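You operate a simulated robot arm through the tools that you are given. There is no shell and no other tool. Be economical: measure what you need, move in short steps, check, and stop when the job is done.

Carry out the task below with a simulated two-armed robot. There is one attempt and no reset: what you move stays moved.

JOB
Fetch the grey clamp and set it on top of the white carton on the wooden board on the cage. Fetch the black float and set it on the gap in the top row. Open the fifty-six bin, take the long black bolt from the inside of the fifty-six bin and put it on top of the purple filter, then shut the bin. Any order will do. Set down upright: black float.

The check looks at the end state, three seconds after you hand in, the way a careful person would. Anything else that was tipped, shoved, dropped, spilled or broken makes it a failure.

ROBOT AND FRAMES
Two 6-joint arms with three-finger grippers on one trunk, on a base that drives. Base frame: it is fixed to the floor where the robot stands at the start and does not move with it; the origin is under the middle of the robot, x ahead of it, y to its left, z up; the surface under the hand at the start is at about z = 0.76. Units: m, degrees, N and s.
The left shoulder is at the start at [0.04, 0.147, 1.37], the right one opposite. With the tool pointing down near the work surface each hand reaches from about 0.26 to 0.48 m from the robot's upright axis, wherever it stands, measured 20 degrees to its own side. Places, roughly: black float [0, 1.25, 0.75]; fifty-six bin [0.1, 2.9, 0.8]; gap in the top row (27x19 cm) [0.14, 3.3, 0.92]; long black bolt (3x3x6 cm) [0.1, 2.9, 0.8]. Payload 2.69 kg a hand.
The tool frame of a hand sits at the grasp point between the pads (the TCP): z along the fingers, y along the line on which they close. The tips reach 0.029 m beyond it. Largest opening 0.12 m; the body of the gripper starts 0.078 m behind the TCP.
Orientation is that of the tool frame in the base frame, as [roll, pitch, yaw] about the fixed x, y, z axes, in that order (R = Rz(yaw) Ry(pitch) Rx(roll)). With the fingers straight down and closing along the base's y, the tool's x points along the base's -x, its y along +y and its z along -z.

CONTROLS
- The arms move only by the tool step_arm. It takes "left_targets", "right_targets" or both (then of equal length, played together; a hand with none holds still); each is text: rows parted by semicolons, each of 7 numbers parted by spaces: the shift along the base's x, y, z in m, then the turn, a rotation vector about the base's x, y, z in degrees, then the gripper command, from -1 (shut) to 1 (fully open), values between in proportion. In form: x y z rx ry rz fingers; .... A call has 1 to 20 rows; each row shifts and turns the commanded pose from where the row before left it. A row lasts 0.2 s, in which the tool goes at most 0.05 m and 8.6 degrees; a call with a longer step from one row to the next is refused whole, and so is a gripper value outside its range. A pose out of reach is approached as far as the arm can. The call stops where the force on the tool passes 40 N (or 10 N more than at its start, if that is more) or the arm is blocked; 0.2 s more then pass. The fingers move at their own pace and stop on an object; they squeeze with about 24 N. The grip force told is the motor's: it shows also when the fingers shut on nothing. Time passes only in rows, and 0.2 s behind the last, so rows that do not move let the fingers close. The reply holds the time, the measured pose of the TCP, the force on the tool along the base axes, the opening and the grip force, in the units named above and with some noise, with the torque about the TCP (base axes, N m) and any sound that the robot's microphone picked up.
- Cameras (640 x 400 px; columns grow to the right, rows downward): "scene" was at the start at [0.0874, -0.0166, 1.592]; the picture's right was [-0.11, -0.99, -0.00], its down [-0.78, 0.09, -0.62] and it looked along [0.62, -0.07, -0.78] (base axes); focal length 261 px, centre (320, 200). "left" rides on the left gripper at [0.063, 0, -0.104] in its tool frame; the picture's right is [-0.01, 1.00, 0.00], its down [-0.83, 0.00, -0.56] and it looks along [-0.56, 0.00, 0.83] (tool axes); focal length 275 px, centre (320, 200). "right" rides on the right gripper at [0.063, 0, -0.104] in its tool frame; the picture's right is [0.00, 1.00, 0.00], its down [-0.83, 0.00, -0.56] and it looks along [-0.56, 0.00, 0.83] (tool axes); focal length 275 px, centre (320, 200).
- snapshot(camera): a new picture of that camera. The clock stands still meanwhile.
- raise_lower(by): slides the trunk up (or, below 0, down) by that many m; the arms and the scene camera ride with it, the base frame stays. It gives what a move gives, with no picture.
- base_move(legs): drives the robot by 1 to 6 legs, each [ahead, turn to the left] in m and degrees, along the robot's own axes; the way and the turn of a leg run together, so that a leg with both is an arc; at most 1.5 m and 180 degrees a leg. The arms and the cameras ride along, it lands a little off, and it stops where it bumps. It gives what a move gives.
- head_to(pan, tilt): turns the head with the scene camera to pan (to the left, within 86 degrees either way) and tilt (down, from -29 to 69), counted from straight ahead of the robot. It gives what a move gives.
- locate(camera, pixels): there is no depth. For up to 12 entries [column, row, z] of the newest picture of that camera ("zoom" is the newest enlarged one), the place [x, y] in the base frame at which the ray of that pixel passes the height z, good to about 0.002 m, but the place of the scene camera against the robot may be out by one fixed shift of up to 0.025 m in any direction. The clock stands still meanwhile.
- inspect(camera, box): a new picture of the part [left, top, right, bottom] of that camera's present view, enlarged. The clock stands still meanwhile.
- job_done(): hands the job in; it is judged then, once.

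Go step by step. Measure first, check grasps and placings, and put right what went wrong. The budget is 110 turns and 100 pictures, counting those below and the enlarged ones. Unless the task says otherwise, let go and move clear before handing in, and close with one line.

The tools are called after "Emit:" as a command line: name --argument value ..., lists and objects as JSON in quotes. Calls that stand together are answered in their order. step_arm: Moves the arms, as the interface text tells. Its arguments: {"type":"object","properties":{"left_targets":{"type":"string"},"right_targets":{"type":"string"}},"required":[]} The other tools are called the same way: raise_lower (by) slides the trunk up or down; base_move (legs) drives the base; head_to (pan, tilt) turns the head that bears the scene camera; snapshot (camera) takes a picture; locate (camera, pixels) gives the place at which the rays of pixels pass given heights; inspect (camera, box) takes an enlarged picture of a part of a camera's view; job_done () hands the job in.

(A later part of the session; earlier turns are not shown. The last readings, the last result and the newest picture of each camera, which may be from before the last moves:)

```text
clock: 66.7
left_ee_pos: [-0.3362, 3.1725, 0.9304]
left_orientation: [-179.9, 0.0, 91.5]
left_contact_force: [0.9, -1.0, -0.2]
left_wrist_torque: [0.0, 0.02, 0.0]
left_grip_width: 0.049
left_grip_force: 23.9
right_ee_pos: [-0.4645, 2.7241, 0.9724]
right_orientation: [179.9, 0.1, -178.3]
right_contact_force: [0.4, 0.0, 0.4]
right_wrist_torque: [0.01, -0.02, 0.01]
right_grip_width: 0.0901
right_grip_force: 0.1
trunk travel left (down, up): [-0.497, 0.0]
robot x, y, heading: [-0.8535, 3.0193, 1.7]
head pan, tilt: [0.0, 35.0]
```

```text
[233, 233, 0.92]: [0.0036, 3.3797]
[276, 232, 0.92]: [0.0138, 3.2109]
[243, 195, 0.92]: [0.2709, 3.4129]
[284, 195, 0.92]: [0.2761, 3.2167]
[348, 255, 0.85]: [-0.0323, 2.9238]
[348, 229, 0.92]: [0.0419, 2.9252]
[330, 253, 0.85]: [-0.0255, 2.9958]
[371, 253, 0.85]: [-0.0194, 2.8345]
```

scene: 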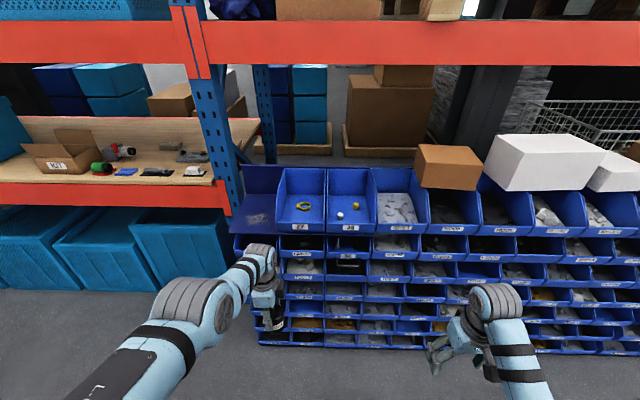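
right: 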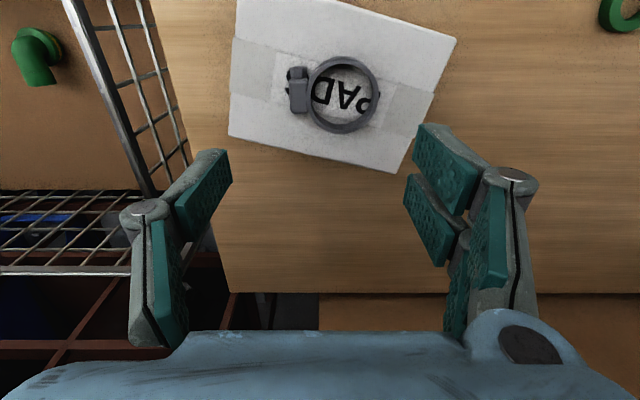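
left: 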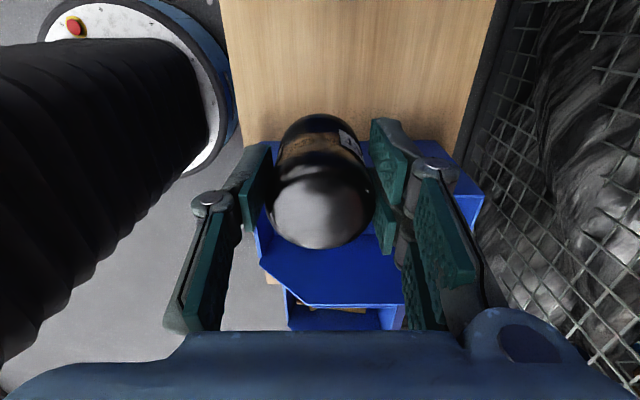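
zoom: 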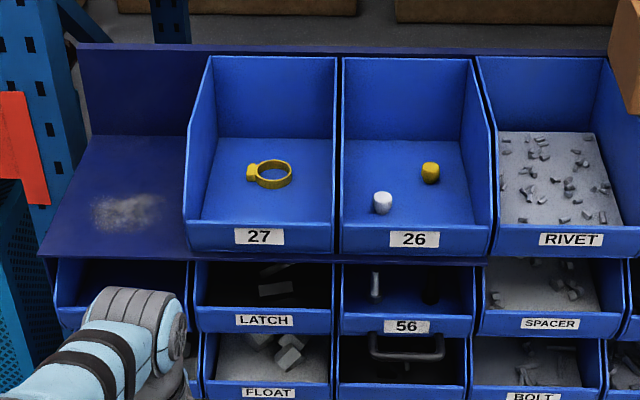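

The gap spans x 0.01–0.27, y 3.21–3.40 at z≈0.92; bin 56 has a black pull handle below its label. I'll square the base, and turn the left hand back to closing along y to gain height.

Emit:
base_move --legs '[[0, -1.7]]'

Emit:
step_arm --left_targets "0 0 0 0 0 8.2 -1; 0 0 0 0 0 8.2 -1; 0 0 0 0 0 8.2 -1; 0 0 0 0 0 8.2 -1; 0 0 0 0 0 8.2 -1; 0 0 0.01 0 0 8.2 -1; 0 0 0.01 0 0 8.2 -1; 0 0 0.02 0 0 8.2 -1; 0 0 0.03 0 0 8.2 -1; 0 0 0.03 0 0 8.2 -1; 0 0 0.03 0 0 8.0 -1; 0 0 0 0 0 0 -1"

Emit:
snapshot --camera "left"

```text
clock: 67.4
left_ee_pos: [-0.3318, 3.1569, 0.9295]
left_orientation: [-179.9, -0.1, 89.8]
left_contact_force: [-0.6, -0.1, -1.5]
left_wrist_torque: [-0.02, 0.01, 0.01]
left_grip_width: 0.0491
left_grip_force: 23.6
right_ee_pos: [-0.4722, 2.7146, 0.9725]
right_orientation: [179.9, 0.1, -179.9]
right_contact_force: [-0.5, -0.6, -0.4]
right_wrist_torque: [-0.03, -0.03, 0.0]
right_grip_width: 0.0899
right_grip_force: 0.0
trunk travel left (down, up): [-0.497, 0.0]
robot x, y, heading: [-0.8529, 3.014, 0.1]
head pan, tilt: [0.0, 35.0]
```

```text
clock: 70.0
left_ee_pos: [-0.2958, 3.1496, 1.0476]
left_orientation: [-180.0, -0.1, 180.0]
left_contact_force: [0.7, -0.6, 0.1]
left_wrist_torque: [0.01, -0.02, 0.02]
left_grip_width: 0.049
left_grip_force: 24.2
left hand out of reach, approached as far as the arm can: row 6, 7, 8, 9, 10, 11
right_ee_pos: [-0.4727, 2.713, 0.9716]
right_orientation: [179.9, 0.0, -179.9]
right_contact_force: [0.4, -0.6, -0.1]
right_wrist_torque: [0.0, 0.01, -0.01]
right_grip_width: 0.09
right_grip_force: 0.2
trunk travel left (down, up): [-0.497, 0.0]
robot x, y, heading: [-0.8535, 3.0187, -0.1]
head pan, tilt: [0.0, 35.0]
```

```text
66 pictures are left
```

left: 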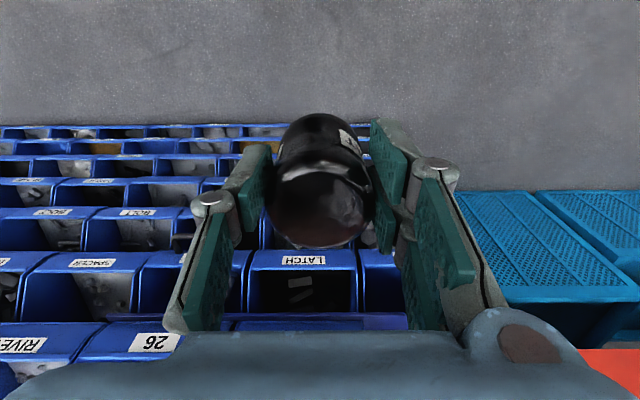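

Hand is at z 1.048 with the float's base near 1.0. I'll shift the robot 0.14 m left so left hand faces the gap and right hand faces bin 56.

Emit:
base_move --legs '[[0, 90], [0.14, 0], [0, -90]]'

Emit:
snapshot --camera "scene"

```text
clock: 79.0
left_ee_pos: [-0.2903, 3.2764, 1.0467]
left_orientation: [-179.8, 0.0, 178.8]
left_contact_force: [0.2, 0.5, 0.4]
left_wrist_torque: [0.01, 0.03, 0.0]
left_grip_width: 0.0493
left_grip_force: 24.2
right_ee_pos: [-0.4751, 2.8437, 0.9719]
right_orientation: [179.8, 0.1, 179.0]
right_contact_force: [-0.3, -0.2, 0.0]
right_wrist_torque: [-0.01, 0.0, 0.02]
right_grip_width: 0.0901
right_grip_force: 0.0
trunk travel left (down, up): [-0.497, 0.0]
robot x, y, heading: [-0.8509, 3.1516, -1.1]
head pan, tilt: [0.0, 35.0]
```

```text
65 pictures are left
```

scene: 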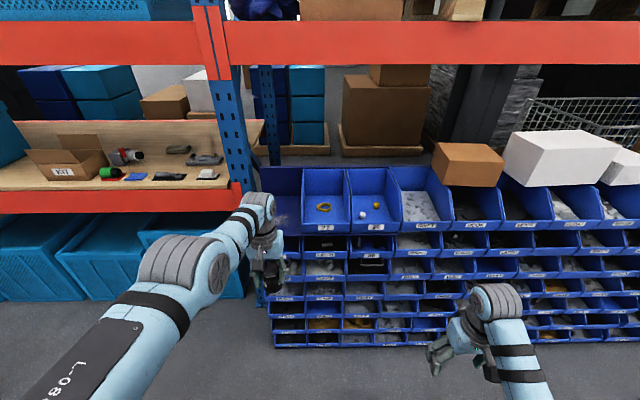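

The way is clear. Squaring up and driving ahead so the float comes over the gap.

Emit:
base_move --legs '[[0, 1.1], [0.38, 0]]'

Emit:
snapshot --camera "left"

Emit:
head_to --pan 10 --tilt 50

Emit:
snapshot --camera "scene"

```text
clock: 81.7
left_ee_pos: [0.0911, 3.2872, 1.0488]
left_orientation: [-179.9, 0.0, 179.9]
left_contact_force: [-0.8, 0.5, -0.4]
left_wrist_torque: [0.0, -0.01, 0.03]
left_grip_width: 0.0491
left_grip_force: 23.8
right_ee_pos: [-0.0858, 2.8508, 0.9727]
right_orientation: [179.9, 0.3, -179.9]
right_contact_force: [0.2, 0.1, -0.2]
right_wrist_torque: [-0.02, -0.02, 0.01]
right_grip_width: 0.0899
right_grip_force: 0.0
trunk travel left (down, up): [-0.497, 0.0]
robot x, y, heading: [-0.4625, 3.1574, 0.0]
head pan, tilt: [0.0, 35.0]
```

```text
64 pictures are left
```

left: 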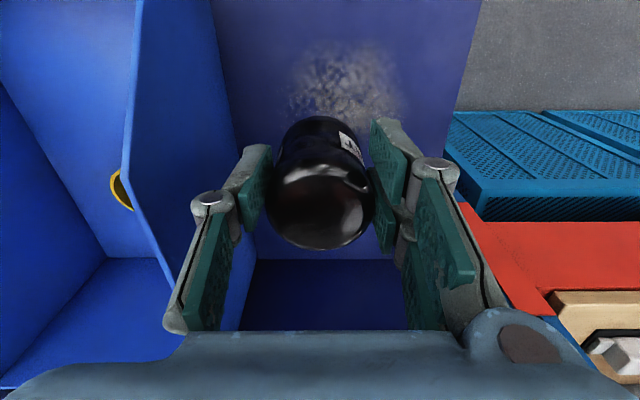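

```text
clock: 82.5
left_ee_pos: [0.0939, 3.2887, 1.0474]
left_orientation: [-180.0, -0.1, 179.9]
left_contact_force: [-0.6, -0.6, 0.1]
left_wrist_torque: [-0.02, 0.02, -0.03]
left_grip_width: 0.0491
left_grip_force: 23.7
right_ee_pos: [-0.0824, 2.8516, 0.9732]
right_orientation: [180.0, 0.1, -179.9]
right_contact_force: [0.6, 0.0, -0.3]
right_wrist_torque: [-0.02, -0.01, 0.0]
right_grip_width: 0.0899
right_grip_force: 0.1
trunk travel left (down, up): [-0.497, 0.0]
robot x, y, heading: [-0.4634, 3.1565, 0.4]
head pan, tilt: [10.0, 50.0]
```

```text
63 pictures are left
```

scene: 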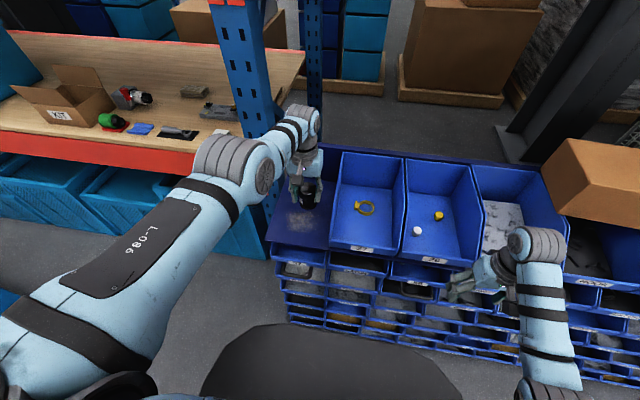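

The float is over the bare slot. Measuring the slot edges from the hand camera.

Emit:
locate --camera "left" --pixels '[[233, 110, 0.92], [457, 90, 0.92], [255, 262, 0.92], [400, 262, 0.92], [135, 130, 1.03]]'

Emit:
step_arm --left_targets "0.02 0.01 -0.02 0 0 0 -1; 0 0 -0.03 0 0 0 -1; 0 0 -0.015 0 0 0 -1; 0 0 0 0 0 0 -1"

Emit:
inspect --camera "scene" --box '[250, 120, 360, 260]'

```text
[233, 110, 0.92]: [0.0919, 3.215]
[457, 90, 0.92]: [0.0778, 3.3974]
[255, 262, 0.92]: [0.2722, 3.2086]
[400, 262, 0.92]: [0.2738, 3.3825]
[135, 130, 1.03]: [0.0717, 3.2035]
```

```text
clock: 83.5
left_ee_pos: [0.0835, 3.3041, 0.9902]
left_orientation: [-179.9, -0.1, 179.9]
left_contact_force: [-0.7, -0.8, 0.2]
left_wrist_torque: [0.0, -0.02, 0.01]
left_grip_width: 0.0492
left_grip_force: 23.8
left hand out of reach, approached as far as the arm can: row 1, 2, 3
right_ee_pos: [-0.0817, 2.8509, 0.9719]
right_orientation: [179.8, 0.1, -180.0]
right_contact_force: [-0.2, 0.2, -0.7]
right_wrist_torque: [0.01, 0.01, 0.01]
right_grip_width: 0.0902
right_grip_force: 0.0
trunk travel left (down, up): [-0.497, 0.0]
robot x, y, heading: [-0.464, 3.1555, 0.2]
head pan, tilt: [10.0, 50.0]
```

```text
2.86 times, centred on (305, 190) of scene
```

zoom: 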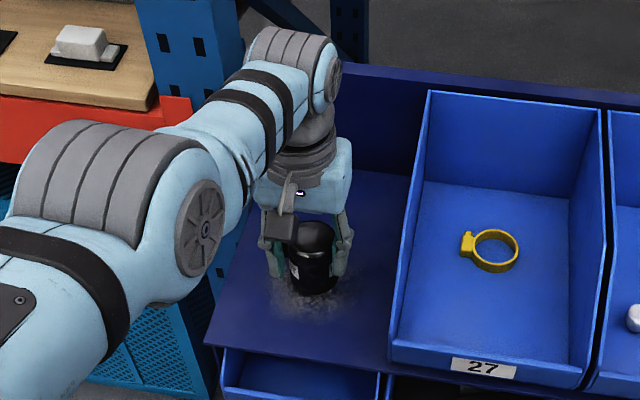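

The slot spans y 3.21–3.39; the float is at (0.083,3.304), just above the shelf. Lowering the last bit gently.

Emit:
raise_lower --by -0.012

Emit:
step_arm --left_targets "0 0 -0.004 0 0 0 -1; 0 0 -0.003 0 0 0 -1; 0 0 -0.003 0 0 0 -1; 0 0 0 0 0 0 -1"

Emit:
inspect --camera "scene" --box '[270, 160, 350, 240]'

```text
clock: 84.1
left_ee_pos: [0.085, 3.3042, 0.9784]
left_orientation: [-179.9, -0.2, 180.0]
left_contact_force: [0.0, 0.1, -0.5]
left_wrist_torque: [0.02, -0.01, 0.02]
left_grip_width: 0.0491
left_grip_force: 24.4
right_ee_pos: [-0.0826, 2.8513, 0.96]
right_orientation: [179.9, 0.2, 180.0]
right_contact_force: [-0.8, -0.2, 0.4]
right_wrist_torque: [0.04, 0.0, 0.06]
right_grip_width: 0.0901
right_grip_force: 0.0
trunk travel left (down, up): [-0.485, 0.012]
robot x, y, heading: [-0.4629, 3.1586, 0.5]
head pan, tilt: [10.0, 50.0]
```

```text
clock: 85.1
left_ee_pos: [0.0803, 3.3037, 0.9723]
left_orientation: [179.9, 0.1, 179.9]
left_contact_force: [6.4, -0.8, 19.5]
left_wrist_torque: [-0.07, -0.38, 0.04]
left_grip_width: 0.0493
left_grip_force: 23.9
left hand out of reach, approached as far as the arm can: row 3
right_ee_pos: [-0.0835, 2.85, 0.9611]
right_orientation: [179.8, 0.2, -179.9]
right_contact_force: [0.2, -0.9, -0.4]
right_wrist_torque: [0.01, -0.02, 0.01]
right_grip_width: 0.09
right_grip_force: 0.0
trunk travel left (down, up): [-0.485, 0.012]
robot x, y, heading: [-0.4634, 3.1543, -0.1]
head pan, tilt: [10.0, 50.0]
```

```text
5.00 times, centred on (310, 200) of scene
```

zoom: 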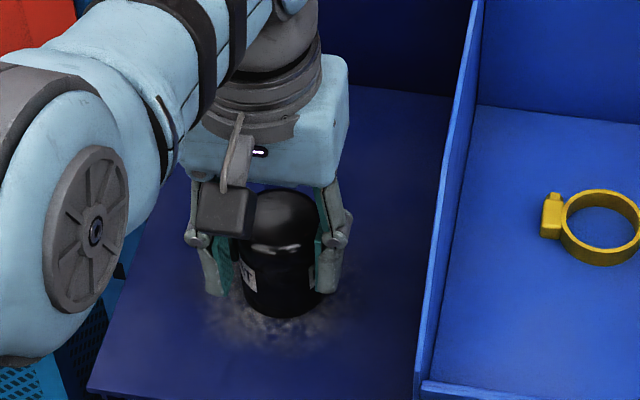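

It's standing on the shelf (19.5 N). Opening and checking.

Emit:
step_arm --left_targets "0 0 0.002 0 0 0 -1; 0 0 0 0 0 0 -0.1; 0 0 0 0 0 0 0.4; 0 0 0 0 0 0 0.6; 0 0 0 0 0 0 0.6"

Emit:
step_arm --left_targets "0 0 0.02 0 0 0 0.6; 0 0 0.03 0 0 0 0.6; 0 0 0.03 0 0 0 0.6; 0 0 0 0 0 0 0.6"

Emit:
inspect --camera "scene" --box '[270, 140, 370, 240]'

```text
clock: 86.3
left_ee_pos: [0.081, 3.3049, 0.9721]
left_orientation: [-179.8, -0.2, 179.9]
left_contact_force: [0.4, -0.2, 0.6]
left_wrist_torque: [-0.01, 0.04, -0.04]
left_grip_width: 0.0958
left_grip_force: 0.1
right_ee_pos: [-0.083, 2.8517, 0.9609]
right_orientation: [179.9, 0.1, -179.9]
right_contact_force: [0.0, 0.6, -1.0]
right_wrist_torque: [0.0, -0.01, -0.01]
right_grip_width: 0.09
right_grip_force: 0.1
trunk travel left (down, up): [-0.485, 0.012]
robot x, y, heading: [-0.4578, 3.1559, 0.2]
head pan, tilt: [10.0, 50.0]
```

```text
clock: 87.3
left_ee_pos: [0.0984, 3.3027, 1.0499]
left_orientation: [-179.9, -0.3, 180.0]
left_contact_force: [-0.5, 0.6, 0.6]
left_wrist_torque: [-0.03, 0.03, 0.01]
left_grip_width: 0.0958
left_grip_force: 0.1
left hand out of reach, approached as far as the arm can: row 1, 2, 3
right_ee_pos: [-0.0832, 2.8522, 0.9604]
right_orientation: [179.9, 0.0, -179.9]
right_contact_force: [0.2, -0.5, 0.4]
right_wrist_torque: [0.0, -0.01, -0.02]
right_grip_width: 0.09
right_grip_force: 0.2
trunk travel left (down, up): [-0.485, 0.012]
robot x, y, heading: [-0.463, 3.1533, 0.2]
head pan, tilt: [10.0, 50.0]
```

```text
4.00 times, centred on (320, 190) of scene
```

zoom: 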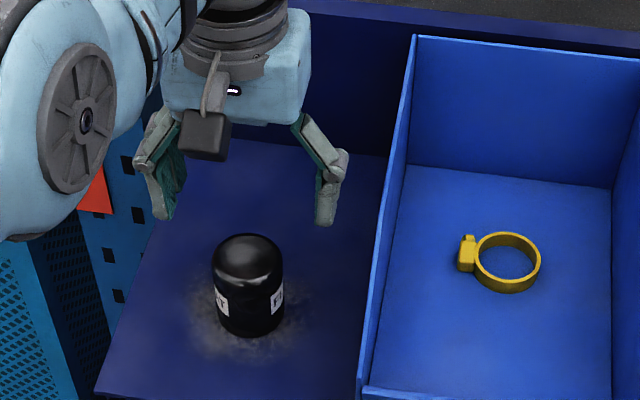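

The float stands upright in the gap. Now looking at bin 56 and its handle with the right hand's camera and the scene camera.

Emit:
snapshot --camera "right"

Emit:
head_to --pan -20 --tilt 50

Emit:
inspect --camera "scene" --box '[180, 120, 460, 320]'

```text
59 pictures are left
```

right: 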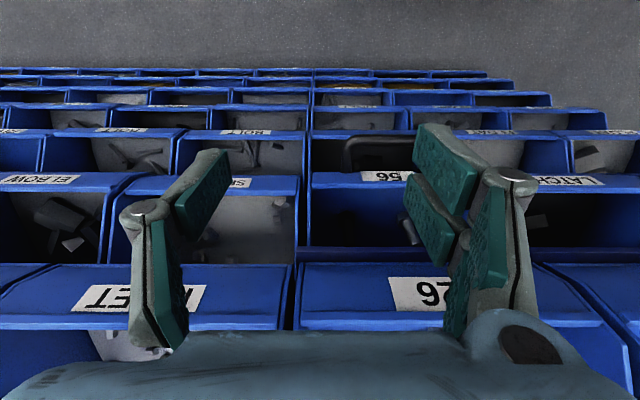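

```text
clock: 88.3
left_ee_pos: [0.0988, 3.3029, 1.0498]
left_orientation: [-179.9, -0.4, 179.9]
left_contact_force: [0.8, -1.0, -0.2]
left_wrist_torque: [0.03, 0.01, -0.02]
left_grip_width: 0.0961
left_grip_force: 0.0
right_ee_pos: [-0.0824, 2.8522, 0.961]
right_orientation: [179.9, 0.1, -179.9]
right_contact_force: [0.8, 0.2, -0.1]
right_wrist_torque: [0.0, -0.01, 0.0]
right_grip_width: 0.0901
right_grip_force: 0.0
trunk travel left (down, up): [-0.485, 0.012]
robot x, y, heading: [-0.4606, 3.1559, 0.1]
head pan, tilt: [-20.0, 50.0]
```

```text
2.00 times, centred on (320, 220) of scene
```

zoom: 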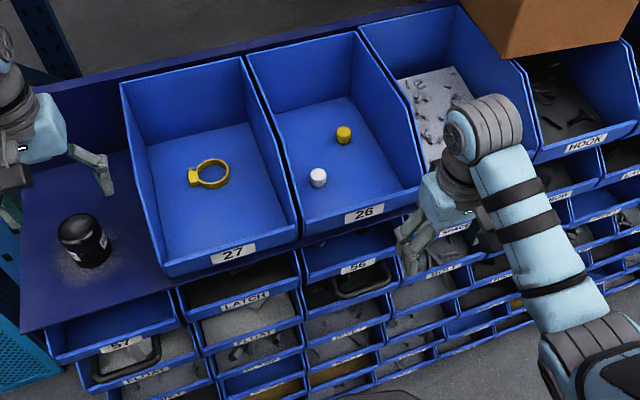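

Bin 56 and its handle are at right-view (375,150). Shifting the right hand to face it and looking again.

Emit:
inspect --camera "right" --box '[290, 100, 470, 220]'

Emit:
locate --camera "zoom" --pixels '[[180, 180, 0.84], [180, 180, 0.8], [430, 180, 0.84]]'

Emit:
step_arm --right_targets "-0.01 0.035 -0.02 0 0 0 0.5; -0.01 0.035 -0.03 0 0 0 0.5; -0.01 0 -0.04 0 0 0 0.5; 0 0 0 0 0 0 0.5"

Emit:
snapshot --camera "right"

```text
3.33 times, centred on (380, 160) of right
```

zoom: 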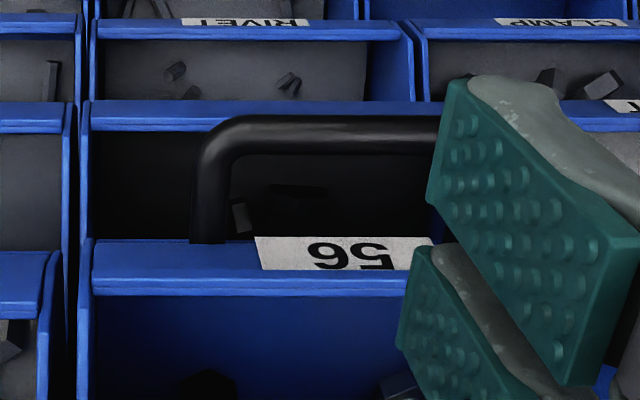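

```text
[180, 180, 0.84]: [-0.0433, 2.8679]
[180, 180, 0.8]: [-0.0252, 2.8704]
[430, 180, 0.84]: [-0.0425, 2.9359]
```

```text
clock: 89.3
left_ee_pos: [0.0977, 3.3018, 1.0493]
left_orientation: [-180.0, -0.3, 179.9]
left_contact_force: [0.3, -0.6, -0.1]
left_wrist_torque: [0.0, -0.03, 0.0]
left_grip_width: 0.096
left_grip_force: 0.1
right_ee_pos: [-0.1128, 2.9199, 0.8701]
right_orientation: [179.7, 0.1, -180.0]
right_contact_force: [-0.4, -0.7, 0.4]
right_wrist_torque: [0.01, -0.05, -0.02]
right_grip_width: 0.0899
right_grip_force: 0.1
trunk travel left (down, up): [-0.485, 0.012]
robot x, y, heading: [-0.4618, 3.159, 0.1]
head pan, tilt: [-20.0, 50.0]
```

```text
56 pictures are left
```

right: 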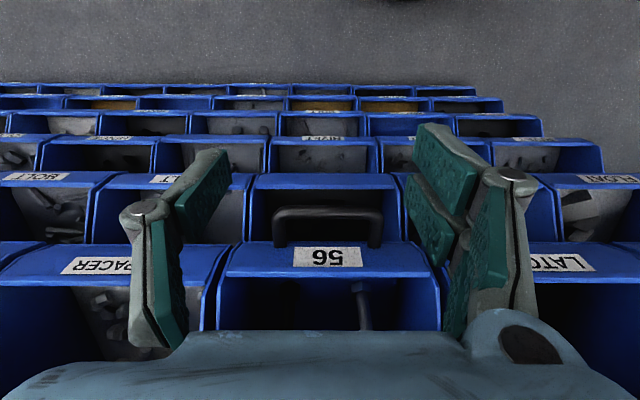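

Triangulating the two views, the handle bar is at about (-0.032, 2.926, 0.781), sticking out ~4 cm. I'll back off and turn the right hand to horizontal (fingers forward) for gripping it, with the left hand tucked back.

Emit:
base_move --legs '[[-0.28, 0]]'

Emit:
step_arm --left_targets "-0.03 0 0 0 0 0 0.5; -0.03 0 0 0 0 0 0.5; -0.03 0 0 0 0 0 0.5; -0.03 0 0 0 0 0 0.5; -0.03 0 -0.02 0 0 0 0.5; -0.02 0 -0.02 0 0 0 0.5; -0.01 0 -0.02 0 0 0 0.5; 0 0 0 0 0 0 0.5; 0 0 0 0 0 0 0.5; 0 0 0 0 0 0 0.5; 0 0 0 0 0 0 0.5; 0 0 0 0 0 0 0.5" --right_targets "0 0 0 0 -8.2 0 0; 0 0 0 0 -8.2 0 0; 0 0 0 0 -8.2 0 0; 0.01 0 0 0 -8.2 0 0; 0.01 0 0 0 -8.2 0 0; 0.01 0 0 0 -8.2 0 0; 0.01 0 0 0 -8.2 0 0; 0.01 0 0 0 -8.2 0 0; 0.01 0 0 0 -8.2 0 0; 0.01 0 0 0 -8.2 0 0; 0 0 0 0 -8.0 0 0; 0 0 0 0 0 0 0"

```text
clock: 91.2
left_ee_pos: [-0.1812, 3.3027, 1.0471]
left_orientation: [-179.9, -0.5, -179.8]
left_contact_force: [-0.1, -0.3, -0.2]
left_wrist_torque: [-0.01, 0.03, 0.01]
left_grip_width: 0.0959
left_grip_force: 0.1
right_ee_pos: [-0.39, 2.921, 0.869]
right_orientation: [179.9, 0.0, -179.6]
right_contact_force: [0.0, 0.0, 0.0]
right_wrist_torque: [0.01, 0.05, 0.03]
right_grip_width: 0.0899
right_grip_force: 0.1
trunk travel left (down, up): [-0.485, 0.012]
robot x, y, heading: [-0.7458, 3.1522, 0.4]
head pan, tilt: [-20.0, 50.0]
```

```text
clock: 93.8
left_ee_pos: [-0.2092, 3.2849, 0.9654]
left_orientation: [180.0, -0.5, -179.8]
left_contact_force: [-0.2, -0.7, 0.1]
left_wrist_torque: [0.01, 0.0, 0.02]
left_grip_width: 0.09
left_grip_force: 0.1
left hand out of reach, approached as far as the arm can: row 1, 2, 3, 4, 5, 6, 7
right_ee_pos: [-0.3227, 2.9213, 0.871]
right_orientation: [-60.5, 89.6, -60.4]
right_contact_force: [0.0, -0.5, 0.1]
right_wrist_torque: [0.03, -0.05, -0.01]
right_grip_width: 0.0602
right_grip_force: 0.1
trunk travel left (down, up): [-0.485, 0.012]
robot x, y, heading: [-0.7439, 3.1538, 0.4]
head pan, tilt: [-20.0, 50.0]
```

The right hand points forward now. Rolling it 90°, and lowering then retracting the left hand.

Emit:
step_arm --left_targets "0 0 -0.04 0 0 0 0.5; 0 0 -0.04 0 0 0 0.5; 0 0 -0.04 0 0 0 0.5; -0.02 0 -0.02 0 0 0 0.5; -0.03 0 0 0 0 0 0.5; -0.03 0 0 0 0 0 0.5; -0.02 0 0 0 0 0 0.5; 0 0 0 0 0 0 0.5; 0 0 0 0 0 0 0.5; 0 0 0 0 0 0 0.5; 0 0 0 0 0 0 0.5; 0 0 0 0 0 0 0.5" --right_targets "0 0 0 8.2 0 0 0; 0 0 0 8.2 0 0 0; 0 0 0 8.2 0 0 0; 0 0 0 8.2 0 0 0; 0 0 0 8.2 0 0 0; 0 0 0 8.2 0 0 0; 0 0 0 8.2 0 0 0; 0 0 0 8.2 0 0 0; 0 0 0 8.2 0 0 0; 0 0 0 8.2 0 0 0; 0 0 0 8.0 0 0 0; 0 0 0 0 0 0 0"

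Emit:
head_to --pan -15 --tilt 45

Emit:
snapshot --camera "scene"

Emit:
snapshot --camera "right"

```text
clock: 96.4
left_ee_pos: [-0.3506, 3.2977, 0.8443]
left_orientation: [-179.9, -0.4, -179.8]
left_contact_force: [0.1, 0.7, -0.4]
left_wrist_torque: [0.0, 0.01, 0.0]
left_grip_width: 0.09
left_grip_force: 0.2
left hand out of reach, approached as far as the arm can: row 1, 2, 3
right_ee_pos: [-0.323, 2.9212, 0.8701]
right_orientation: [89.9, 0.3, 89.8]
right_contact_force: [0.1, -0.4, -0.4]
right_wrist_torque: [0.01, 0.0, 0.0]
right_grip_width: 0.0601
right_grip_force: 0.0
trunk travel left (down, up): [-0.485, 0.012]
robot x, y, heading: [-0.7429, 3.1537, 0.5]
head pan, tilt: [-20.0, 50.0]
```

```text
clock: 97.1
left_ee_pos: [-0.3516, 3.2973, 0.8438]
left_orientation: [-179.9, -0.4, -179.9]
left_contact_force: [0.4, -0.7, 0.1]
left_wrist_torque: [0.03, -0.01, -0.01]
left_grip_width: 0.0897
left_grip_force: 0.1
right_ee_pos: [-0.3242, 2.9206, 0.87]
right_orientation: [89.9, 0.5, 90.0]
right_contact_force: [0.2, 0.0, 0.3]
right_wrist_torque: [-0.03, -0.03, 0.03]
right_grip_width: 0.06
right_grip_force: 0.0
trunk travel left (down, up): [-0.485, 0.012]
robot x, y, heading: [-0.7433, 3.1545, 0.3]
head pan, tilt: [-15.0, 45.0]
```

```text
55 pictures are left
```

scene: 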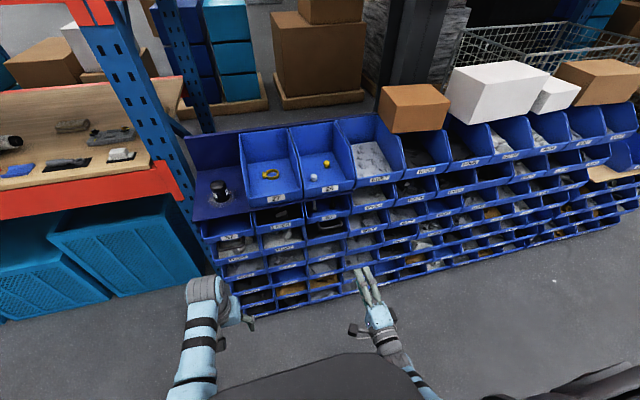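

```text
54 pictures are left
```

right: 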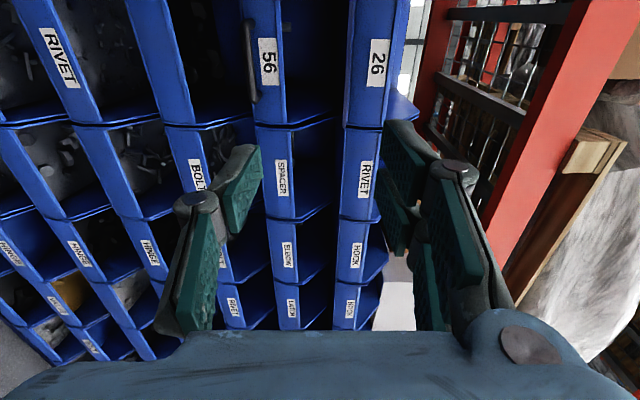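

The hand is oriented well and the handle shows at (250,60). Measuring the bar from here.

Emit:
inspect --camera "right" --box '[180, 0, 400, 140]'

Emit:
locate --camera "right" --pixels '[[250, 60, 0.77], [250, 60, 0.78], [250, 60, 0.79], [250, 25, 0.78], [253, 100, 0.78]]'

```text
2.86 times, centred on (290, 70) of right
```

zoom: 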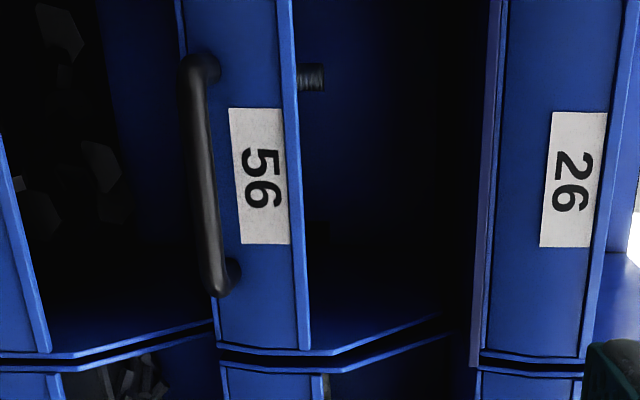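

```text
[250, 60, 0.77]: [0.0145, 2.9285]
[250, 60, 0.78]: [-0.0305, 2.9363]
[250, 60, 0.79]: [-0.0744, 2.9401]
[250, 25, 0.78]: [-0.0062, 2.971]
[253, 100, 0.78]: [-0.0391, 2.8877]
```

The bar is confirmed at x≈-0.031, z≈0.781, y 2.89–2.97. Lowering the trunk to its height and driving nearer.

Emit:
raise_lower --by -0.089

Emit:
base_move --legs '[[0.19, -0.4]]'

Emit:
inspect --camera "right" --box '[130, 0, 510, 240]'

```text
clock: 98.3
left_ee_pos: [-0.3513, 3.2984, 0.7548]
left_orientation: [-179.9, -0.2, -179.8]
left_contact_force: [0.0, -0.4, 0.8]
left_wrist_torque: [0.01, 0.01, -0.01]
left_grip_width: 0.0898
left_grip_force: 0.1
right_ee_pos: [-0.323, 2.921, 0.7821]
right_orientation: [89.9, 0.4, 89.7]
right_contact_force: [-0.3, 0.3, 0.1]
right_wrist_torque: [0.02, -0.01, -0.03]
right_grip_width: 0.0602
right_grip_force: 0.1
trunk travel left (down, up): [-0.396, 0.101]
robot x, y, heading: [-0.7464, 3.1543, 0.7]
head pan, tilt: [-15.0, 45.0]
```

```text
clock: 99.9
left_ee_pos: [-0.1638, 3.2964, 0.7552]
left_orientation: [-180.0, -0.2, 179.8]
left_contact_force: [-0.4, 0.1, -0.6]
left_wrist_torque: [-0.02, -0.02, -0.01]
left_grip_width: 0.0902
left_grip_force: 0.1
right_ee_pos: [-0.1371, 2.9184, 0.7814]
right_orientation: [89.8, 0.4, 89.6]
right_contact_force: [-0.7, -0.5, 0.3]
right_wrist_torque: [0.02, 0.03, -0.03]
right_grip_width: 0.06
right_grip_force: 0.0
trunk travel left (down, up): [-0.396, 0.101]
robot x, y, heading: [-0.5543, 3.1534, 0.0]
head pan, tilt: [-15.0, 45.0]
```

```text
1.67 times, centred on (320, 120) of right
```

zoom: 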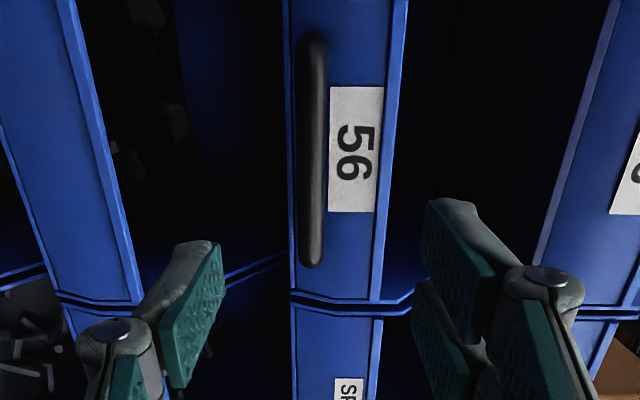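

The bar is centred at z≈0.778, y≈2.935. Advancing the hand 0.09 m to straddle it.

Emit:
step_arm --right_targets "0.02 0.008 -0.002 0 0 0 0; 0.03 0.007 0 0 0 0 0; 0.03 0 0 0 0 0 0; 0.012 0 0 0 0 0 0; 0 0 0 0 0 0 0"

Emit:
snapshot --camera "right"

```text
clock: 101.1
left_ee_pos: [-0.1612, 3.2951, 0.7554]
left_orientation: [-179.9, -0.3, 179.9]
left_contact_force: [-0.6, 1.0, 0.3]
left_wrist_torque: [-0.02, 0.01, 0.0]
left_grip_width: 0.0897
left_grip_force: 0.1
right_ee_pos: [-0.0521, 2.9344, 0.7938]
right_orientation: [89.9, 0.5, 89.5]
right_contact_force: [-1.1, -0.2, -0.1]
right_wrist_torque: [-0.02, -0.03, -0.01]
right_grip_width: 0.0602
right_grip_force: 0.0
right hand out of reach, approached as far as the arm can: row 3, 4
trunk travel left (down, up): [-0.396, 0.101]
robot x, y, heading: [-0.5514, 3.1543, 0.2]
head pan, tilt: [-15.0, 45.0]
```

```text
51 pictures are left
```

right: 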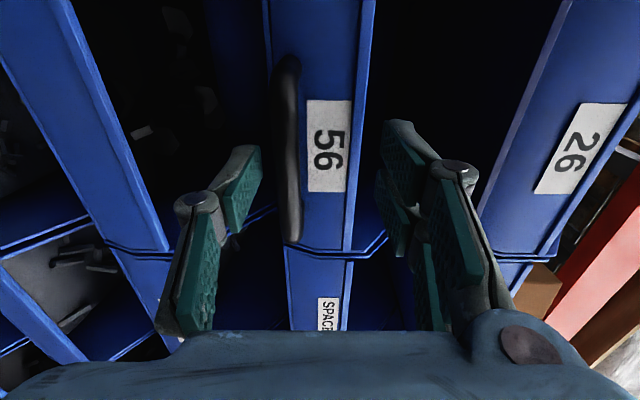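

Reach limit raised the hand to z 0.794; lowering the trunk 0.015 m to align.

Emit:
raise_lower --by -0.015

Emit:
base_move --legs '[[0.015, 0]]'

Emit:
snapshot --camera "right"

```text
clock: 101.7
left_ee_pos: [-0.1602, 3.2958, 0.7397]
left_orientation: [-179.9, -0.4, 179.8]
left_contact_force: [0.2, -0.7, 0.0]
left_wrist_torque: [0.0, 0.02, 0.03]
left_grip_width: 0.09
left_grip_force: 0.1
right_ee_pos: [-0.0501, 2.9336, 0.7783]
right_orientation: [89.9, 0.4, 89.5]
right_contact_force: [-0.1, -1.5, 0.2]
right_wrist_torque: [0.0, -0.01, 0.01]
right_grip_width: 0.06
right_grip_force: 0.1
trunk travel left (down, up): [-0.381, 0.116]
robot x, y, heading: [-0.554, 3.1525, 0.3]
head pan, tilt: [-15.0, 45.0]
```

```text
clock: 102.5
left_ee_pos: [-0.1494, 3.2961, 0.74]
left_orientation: [-179.9, -0.2, 179.8]
left_contact_force: [-0.6, 1.3, 0.2]
left_wrist_torque: [-0.01, -0.05, -0.01]
left_grip_width: 0.0899
left_grip_force: 0.1
right_ee_pos: [-0.0391, 2.9337, 0.7801]
right_orientation: [89.7, 0.4, 89.4]
right_contact_force: [0.6, -0.3, -0.1]
right_wrist_torque: [0.02, 0.02, 0.02]
right_grip_width: 0.0602
right_grip_force: 0.0
trunk travel left (down, up): [-0.381, 0.116]
robot x, y, heading: [-0.5373, 3.1549, 0.0]
head pan, tilt: [-15.0, 45.0]
```

```text
50 pictures are left
```

right: 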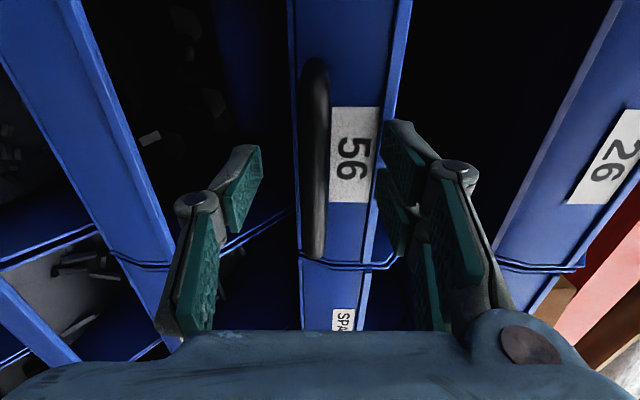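

The bar lies between the fingers at (315,158). Closing.

Emit:
step_arm --right_targets "0 0 0 0 0 0 -0.3; 0 0 0 0 0 0 -0.7; 0 0 0 0 0 0 -1; 0 0 0 0 0 0 -1"

Emit:
snapshot --camera "right"

```text
clock: 103.5
left_ee_pos: [-0.1464, 3.2964, 0.7386]
left_orientation: [-179.9, -0.4, 179.8]
left_contact_force: [0.4, -0.4, 1.0]
left_wrist_torque: [0.02, -0.01, -0.01]
left_grip_width: 0.0902
left_grip_force: 0.1
right_ee_pos: [-0.0371, 2.9336, 0.7783]
right_orientation: [90.0, 0.4, 89.5]
right_contact_force: [-2.3, 1.8, -6.2]
right_wrist_torque: [0.51, 0.02, -0.07]
right_grip_width: 0.0118
right_grip_force: 38.6
trunk travel left (down, up): [-0.381, 0.116]
robot x, y, heading: [-0.5368, 3.1548, 0.3]
head pan, tilt: [-15.0, 45.0]
```

```text
49 pictures are left
```

right: 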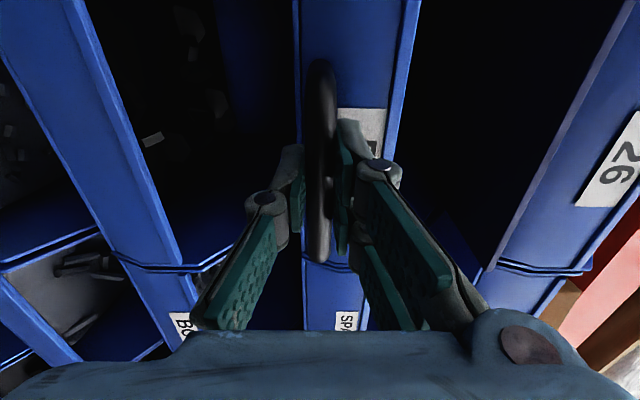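

The bar is gripped (0.012 m). Pulling with the base, a little first.

Emit:
base_move --legs '[[-0.05, 0]]'

Emit:
snapshot --camera "scene"

```text
clock: 104.4
left_ee_pos: [-0.1948, 3.2957, 0.7382]
left_orientation: [-179.9, -0.5, 179.7]
left_contact_force: [0.2, -0.1, 0.5]
left_wrist_torque: [-0.01, 0.01, 0.0]
left_grip_width: 0.0903
left_grip_force: 0.0
right_ee_pos: [-0.0844, 2.9336, 0.7777]
right_orientation: [90.0, 0.4, 89.5]
right_contact_force: [2.7, 1.0, -6.5]
right_wrist_torque: [0.46, -0.17, 0.16]
right_grip_width: 0.0119
right_grip_force: 38.7
trunk travel left (down, up): [-0.381, 0.116]
robot x, y, heading: [-0.5941, 3.1525, -0.2]
head pan, tilt: [-15.0, 45.0]
```

```text
48 pictures are left
```

scene: 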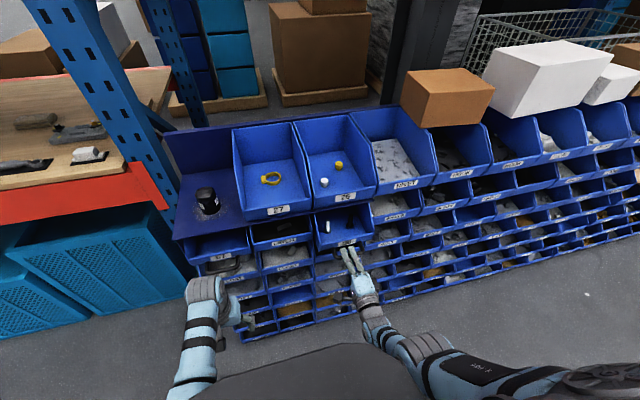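

The bin slides out. Pulling 0.11 m more.

Emit:
base_move --legs '[[-0.11, 0]]'

Emit:
inspect --camera "scene" --box '[250, 140, 450, 300]'

```text
clock: 105.6
left_ee_pos: [-0.306, 3.2969, 0.7384]
left_orientation: [-179.9, -0.4, 179.8]
left_contact_force: [-0.3, 0.1, 0.9]
left_wrist_torque: [-0.04, 0.01, 0.02]
left_grip_width: 0.0899
left_grip_force: 0.0
right_ee_pos: [-0.1961, 2.9352, 0.7781]
right_orientation: [90.1, 0.4, 89.6]
right_contact_force: [3.3, 2.5, -17.7]
right_wrist_torque: [0.46, -0.03, -0.16]
right_grip_width: 0.0121
right_grip_force: 38.4
trunk travel left (down, up): [-0.381, 0.116]
robot x, y, heading: [-0.6994, 3.1556, -0.0]
head pan, tilt: [-15.0, 45.0]
```

```text
2.50 times, centred on (350, 220) of scene
```

zoom: 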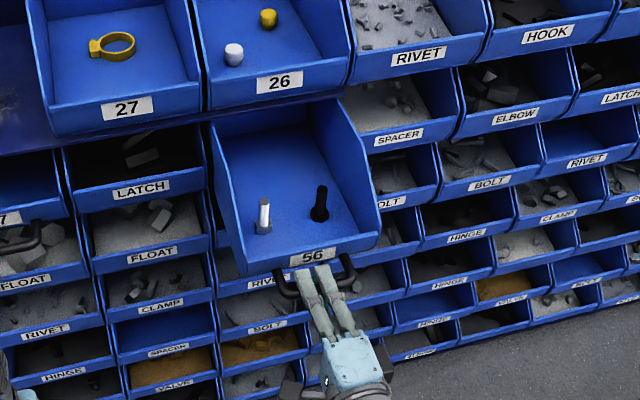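

Bin 56 is out 0.16 m; the black bolt stands at zoom (320,205) and the hand feels -17.7 N in z. I'll test whether the bin leans on the hand by easing down 2 mm.

Emit:
step_arm --right_targets "0 0 -0.002 0 0 0 -1; 0 0 0 0 0 0 -1"

```text
clock: 106.2
left_ee_pos: [-0.3077, 3.2959, 0.7405]
left_orientation: [-179.9, -0.3, 179.9]
left_contact_force: [-0.4, -0.1, 1.4]
left_wrist_torque: [-0.02, 0.0, 0.01]
left_grip_width: 0.0901
left_grip_force: 0.0
right_ee_pos: [-0.1985, 2.933, 0.7783]
right_orientation: [89.8, 0.4, 89.5]
right_contact_force: [-0.1, -2.0, -2.7]
right_wrist_torque: [0.49, 0.01, 0.11]
right_grip_width: 0.012
right_grip_force: 39.1
trunk travel left (down, up): [-0.381, 0.116]
robot x, y, heading: [-0.6988, 3.1548, 0.1]
head pan, tilt: [-15.0, 45.0]
```

The force fell to -2.7 N without motion, so the bin is guided by its slide. Releasing and backing away, then undoing the hand's turns.

Emit:
step_arm --right_targets "0 0 0 0 0 0 -0.6; 0 0 0 0 0 0 0; 0 0 0 0 0 0 0; 0 0 0 0 0 0 0"

Emit:
base_move --legs '[[-0.13, 0]]'

Emit:
step_arm --right_targets "0 0 0 -8.2 0 0 0; 0 0 0 -8.2 0 0 0; 0 0 0 -8.2 0 0 0; 0 0 0 -8.2 0 0 0; 0 0 0 -8.2 0 0 0; 0 0 0 -8.2 0 0 0; 0 0 0 -8.2 0 0 0; 0 0 0 -8.2 0 0 0; 0 0 0 -8.2 0 0 0; 0 0 0 -8.2 0 0 0; 0 0 0 -8 0 0 0; 0 0 0 0 0 0 0"

Emit:
step_arm --right_targets "-0.01 0 0 0 8.2 0 0; -0.01 0 0 0 8.2 0 0; -0.01 0 0 0 8.2 0 0; -0.01 0 0.01 0 8.2 0 0; -0.01 0 0.01 0 8.2 0 0; -0.01 0 0.01 0 8.2 0 0; -0.01 0 0.01 0 8.2 0 0; 0 0 0.01 0 8.2 0 0; 0 0 0.01 0 8.2 0 0; 0 0 0.01 0 8.2 0 0; 0 0 0.01 0 8 0 0; 0 0 0 0 0 0 0"

Emit:
snapshot --camera "scene"

```text
clock: 107.2
left_ee_pos: [-0.308, 3.2965, 0.7401]
left_orientation: [-180.0, -0.2, 179.8]
left_contact_force: [0.0, 0.2, -0.1]
left_wrist_torque: [0.04, 0.0, -0.01]
left_grip_width: 0.09
left_grip_force: 0.2
right_ee_pos: [-0.1987, 2.9334, 0.7777]
right_orientation: [89.8, 0.4, 89.6]
right_contact_force: [-0.1, -0.4, -0.6]
right_wrist_torque: [0.02, -0.02, 0.0]
right_grip_width: 0.0602
right_grip_force: 0.1
trunk travel left (down, up): [-0.381, 0.116]
robot x, y, heading: [-0.7041, 3.1523, 0.1]
head pan, tilt: [-15.0, 45.0]
```

```text
clock: 108.5
left_ee_pos: [-0.436, 3.295, 0.7389]
left_orientation: [-179.9, -0.3, 179.7]
left_contact_force: [-0.6, -0.5, -0.1]
left_wrist_torque: [-0.01, 0.0, 0.0]
left_grip_width: 0.0901
left_grip_force: 0.1
right_ee_pos: [-0.3261, 2.9326, 0.7762]
right_orientation: [89.9, 0.4, 89.5]
right_contact_force: [-0.6, -0.5, -0.3]
right_wrist_torque: [0.0, 0.0, 0.01]
right_grip_width: 0.0599
right_grip_force: 0.0
trunk travel left (down, up): [-0.381, 0.116]
robot x, y, heading: [-0.8314, 3.1559, 0.2]
head pan, tilt: [-15.0, 45.0]
```

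```text
clock: 111.1
left_ee_pos: [-0.4359, 3.2945, 0.7405]
left_orientation: [-179.9, -0.3, 179.7]
left_contact_force: [-0.5, -1.0, 0.2]
left_wrist_torque: [-0.01, 0.0, -0.02]
left_grip_width: 0.09
left_grip_force: 0.1
right_ee_pos: [-0.3281, 2.933, 0.78]
right_orientation: [-40.1, 89.2, -40.1]
right_contact_force: [-0.2, 0.1, 0.5]
right_wrist_torque: [-0.01, -0.01, -0.01]
right_grip_width: 0.06
right_grip_force: 0.1
trunk travel left (down, up): [-0.381, 0.116]
robot x, y, heading: [-0.8317, 3.1523, -0.1]
head pan, tilt: [-15.0, 45.0]
```

```text
clock: 113.7
left_ee_pos: [-0.4363, 3.295, 0.7394]
left_orientation: [-179.9, -0.3, 179.6]
left_contact_force: [0.9, 0.3, -0.3]
left_wrist_torque: [-0.03, 0.0, -0.02]
left_grip_width: 0.0898
left_grip_force: 0.0
right_ee_pos: [-0.3408, 2.9321, 0.7395]
right_orientation: [179.8, 0.6, -179.6]
right_contact_force: [-0.3, -0.1, 0.0]
right_wrist_torque: [0.01, 0.02, 0.02]
right_grip_width: 0.06
right_grip_force: 0.1
right hand out of reach, approached as far as the arm can: row 1, 2, 3, 4, 5, 6, 7, 9, 10, 11
trunk travel left (down, up): [-0.381, 0.116]
robot x, y, heading: [-0.8283, 3.1541, 0.0]
head pan, tilt: [-15.0, 45.0]
```

```text
46 pictures are left
```

scene: 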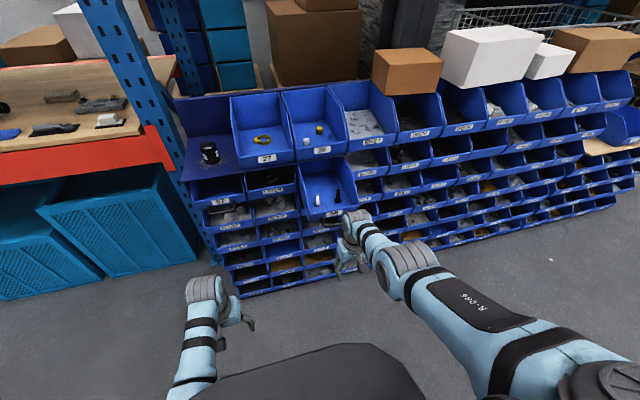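

The hand is vertical again. Raising the trunk and lifting the hand above the bin.

Emit:
raise_lower --by 0.116

Emit:
step_arm --right_targets "0 0 0.04 0 0 0 0; 0 0 0.04 0 0 0 0; 0 0 0 0 0 0 0"

Emit:
base_move --legs '[[0.15, 0]]'

Emit:
snapshot --camera "right"

```text
clock: 115.2
left_ee_pos: [-0.4355, 3.2951, 0.8556]
left_orientation: [-180.0, -0.3, 179.7]
left_contact_force: [0.1, -0.2, -0.1]
left_wrist_torque: [-0.02, 0.01, 0.04]
left_grip_width: 0.0902
left_grip_force: 0.1
right_ee_pos: [-0.3417, 2.9328, 0.8568]
right_orientation: [179.8, 0.6, -179.7]
right_contact_force: [0.0, 0.0, 0.2]
right_wrist_torque: [0.0, 0.01, -0.02]
right_grip_width: 0.06
right_grip_force: 0.0
trunk travel left (down, up): [-0.497, 0.0]
robot x, y, heading: [-0.8316, 3.1542, -0.0]
head pan, tilt: [-15.0, 45.0]
```

```text
clock: 116.0
left_ee_pos: [-0.4375, 3.2952, 0.8553]
left_orientation: [-179.9, -0.4, 179.7]
left_contact_force: [-0.1, 0.2, 0.0]
left_wrist_torque: [0.03, -0.01, 0.01]
left_grip_width: 0.0903
left_grip_force: 0.0
right_ee_pos: [-0.3399, 2.9315, 0.9345]
right_orientation: [179.8, 0.5, -179.6]
right_contact_force: [1.0, -0.6, 0.1]
right_wrist_torque: [0.0, 0.01, -0.01]
right_grip_width: 0.0603
right_grip_force: 0.0
trunk travel left (down, up): [-0.497, 0.0]
robot x, y, heading: [-0.833, 3.1553, -0.1]
head pan, tilt: [-15.0, 45.0]
```

```text
clock: 117.3
left_ee_pos: [-0.2948, 3.2968, 0.8567]
left_orientation: [-179.9, -0.1, 179.8]
left_contact_force: [-0.8, 0.1, -0.2]
left_wrist_torque: [-0.02, -0.01, 0.04]
left_grip_width: 0.0902
left_grip_force: 0.0
right_ee_pos: [-0.1959, 2.9318, 0.9359]
right_orientation: [179.8, 0.8, -179.4]
right_contact_force: [-0.5, 0.0, -0.2]
right_wrist_torque: [-0.01, -0.04, -0.02]
right_grip_width: 0.0602
right_grip_force: 0.0
trunk travel left (down, up): [-0.497, 0.0]
robot x, y, heading: [-0.6859, 3.1561, 0.1]
head pan, tilt: [-15.0, 45.0]
```

```text
45 pictures are left
```

right: 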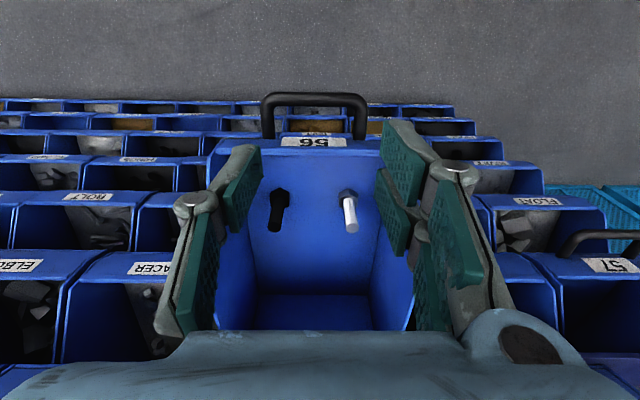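

The black bolt stands on its head: head at (282,195), tip at (273,228). Measuring.

Emit:
inspect --camera "right" --box '[200, 80, 440, 280]'

Emit:
locate --camera "right" --pixels '[[282, 197, 0.79], [282, 197, 0.78], [273, 227, 0.84], [273, 227, 0.85], [273, 227, 0.83], [352, 231, 0.84], [350, 192, 0.79], [313, 142, 0.82], [375, 165, 0.83]]'

```text
2.00 times, centred on (320, 180) of right
```

zoom: 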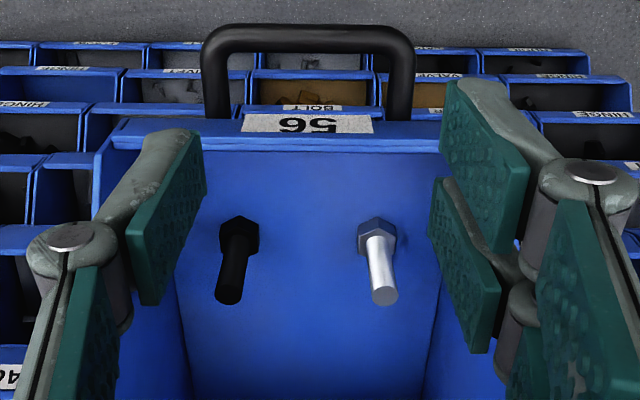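

```text
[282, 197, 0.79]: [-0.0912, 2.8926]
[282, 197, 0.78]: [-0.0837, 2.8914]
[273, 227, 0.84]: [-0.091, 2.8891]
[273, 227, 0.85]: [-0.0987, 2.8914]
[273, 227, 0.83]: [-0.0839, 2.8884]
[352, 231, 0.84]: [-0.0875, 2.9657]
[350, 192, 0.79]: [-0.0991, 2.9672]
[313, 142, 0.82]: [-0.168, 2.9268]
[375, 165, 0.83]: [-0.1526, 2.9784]
```

Emit:
locate --camera "right" --pixels '[[250, 225, 0.78], [254, 260, 0.78], [388, 225, 0.78], [210, 155, 0.83], [214, 290, 0.87], [282, 190, 0.78]]'

Emit:
inspect --camera "scene" --box '[260, 130, 400, 240]'

```text
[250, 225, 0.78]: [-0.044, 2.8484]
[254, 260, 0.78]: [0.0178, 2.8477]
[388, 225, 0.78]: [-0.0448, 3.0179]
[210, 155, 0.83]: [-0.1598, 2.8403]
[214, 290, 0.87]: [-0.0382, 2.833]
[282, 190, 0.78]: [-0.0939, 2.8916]
```

```text
3.64 times, centred on (330, 185) of scene
```

zoom: 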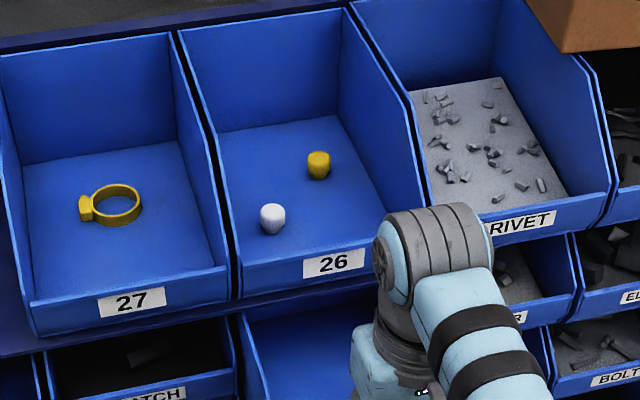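

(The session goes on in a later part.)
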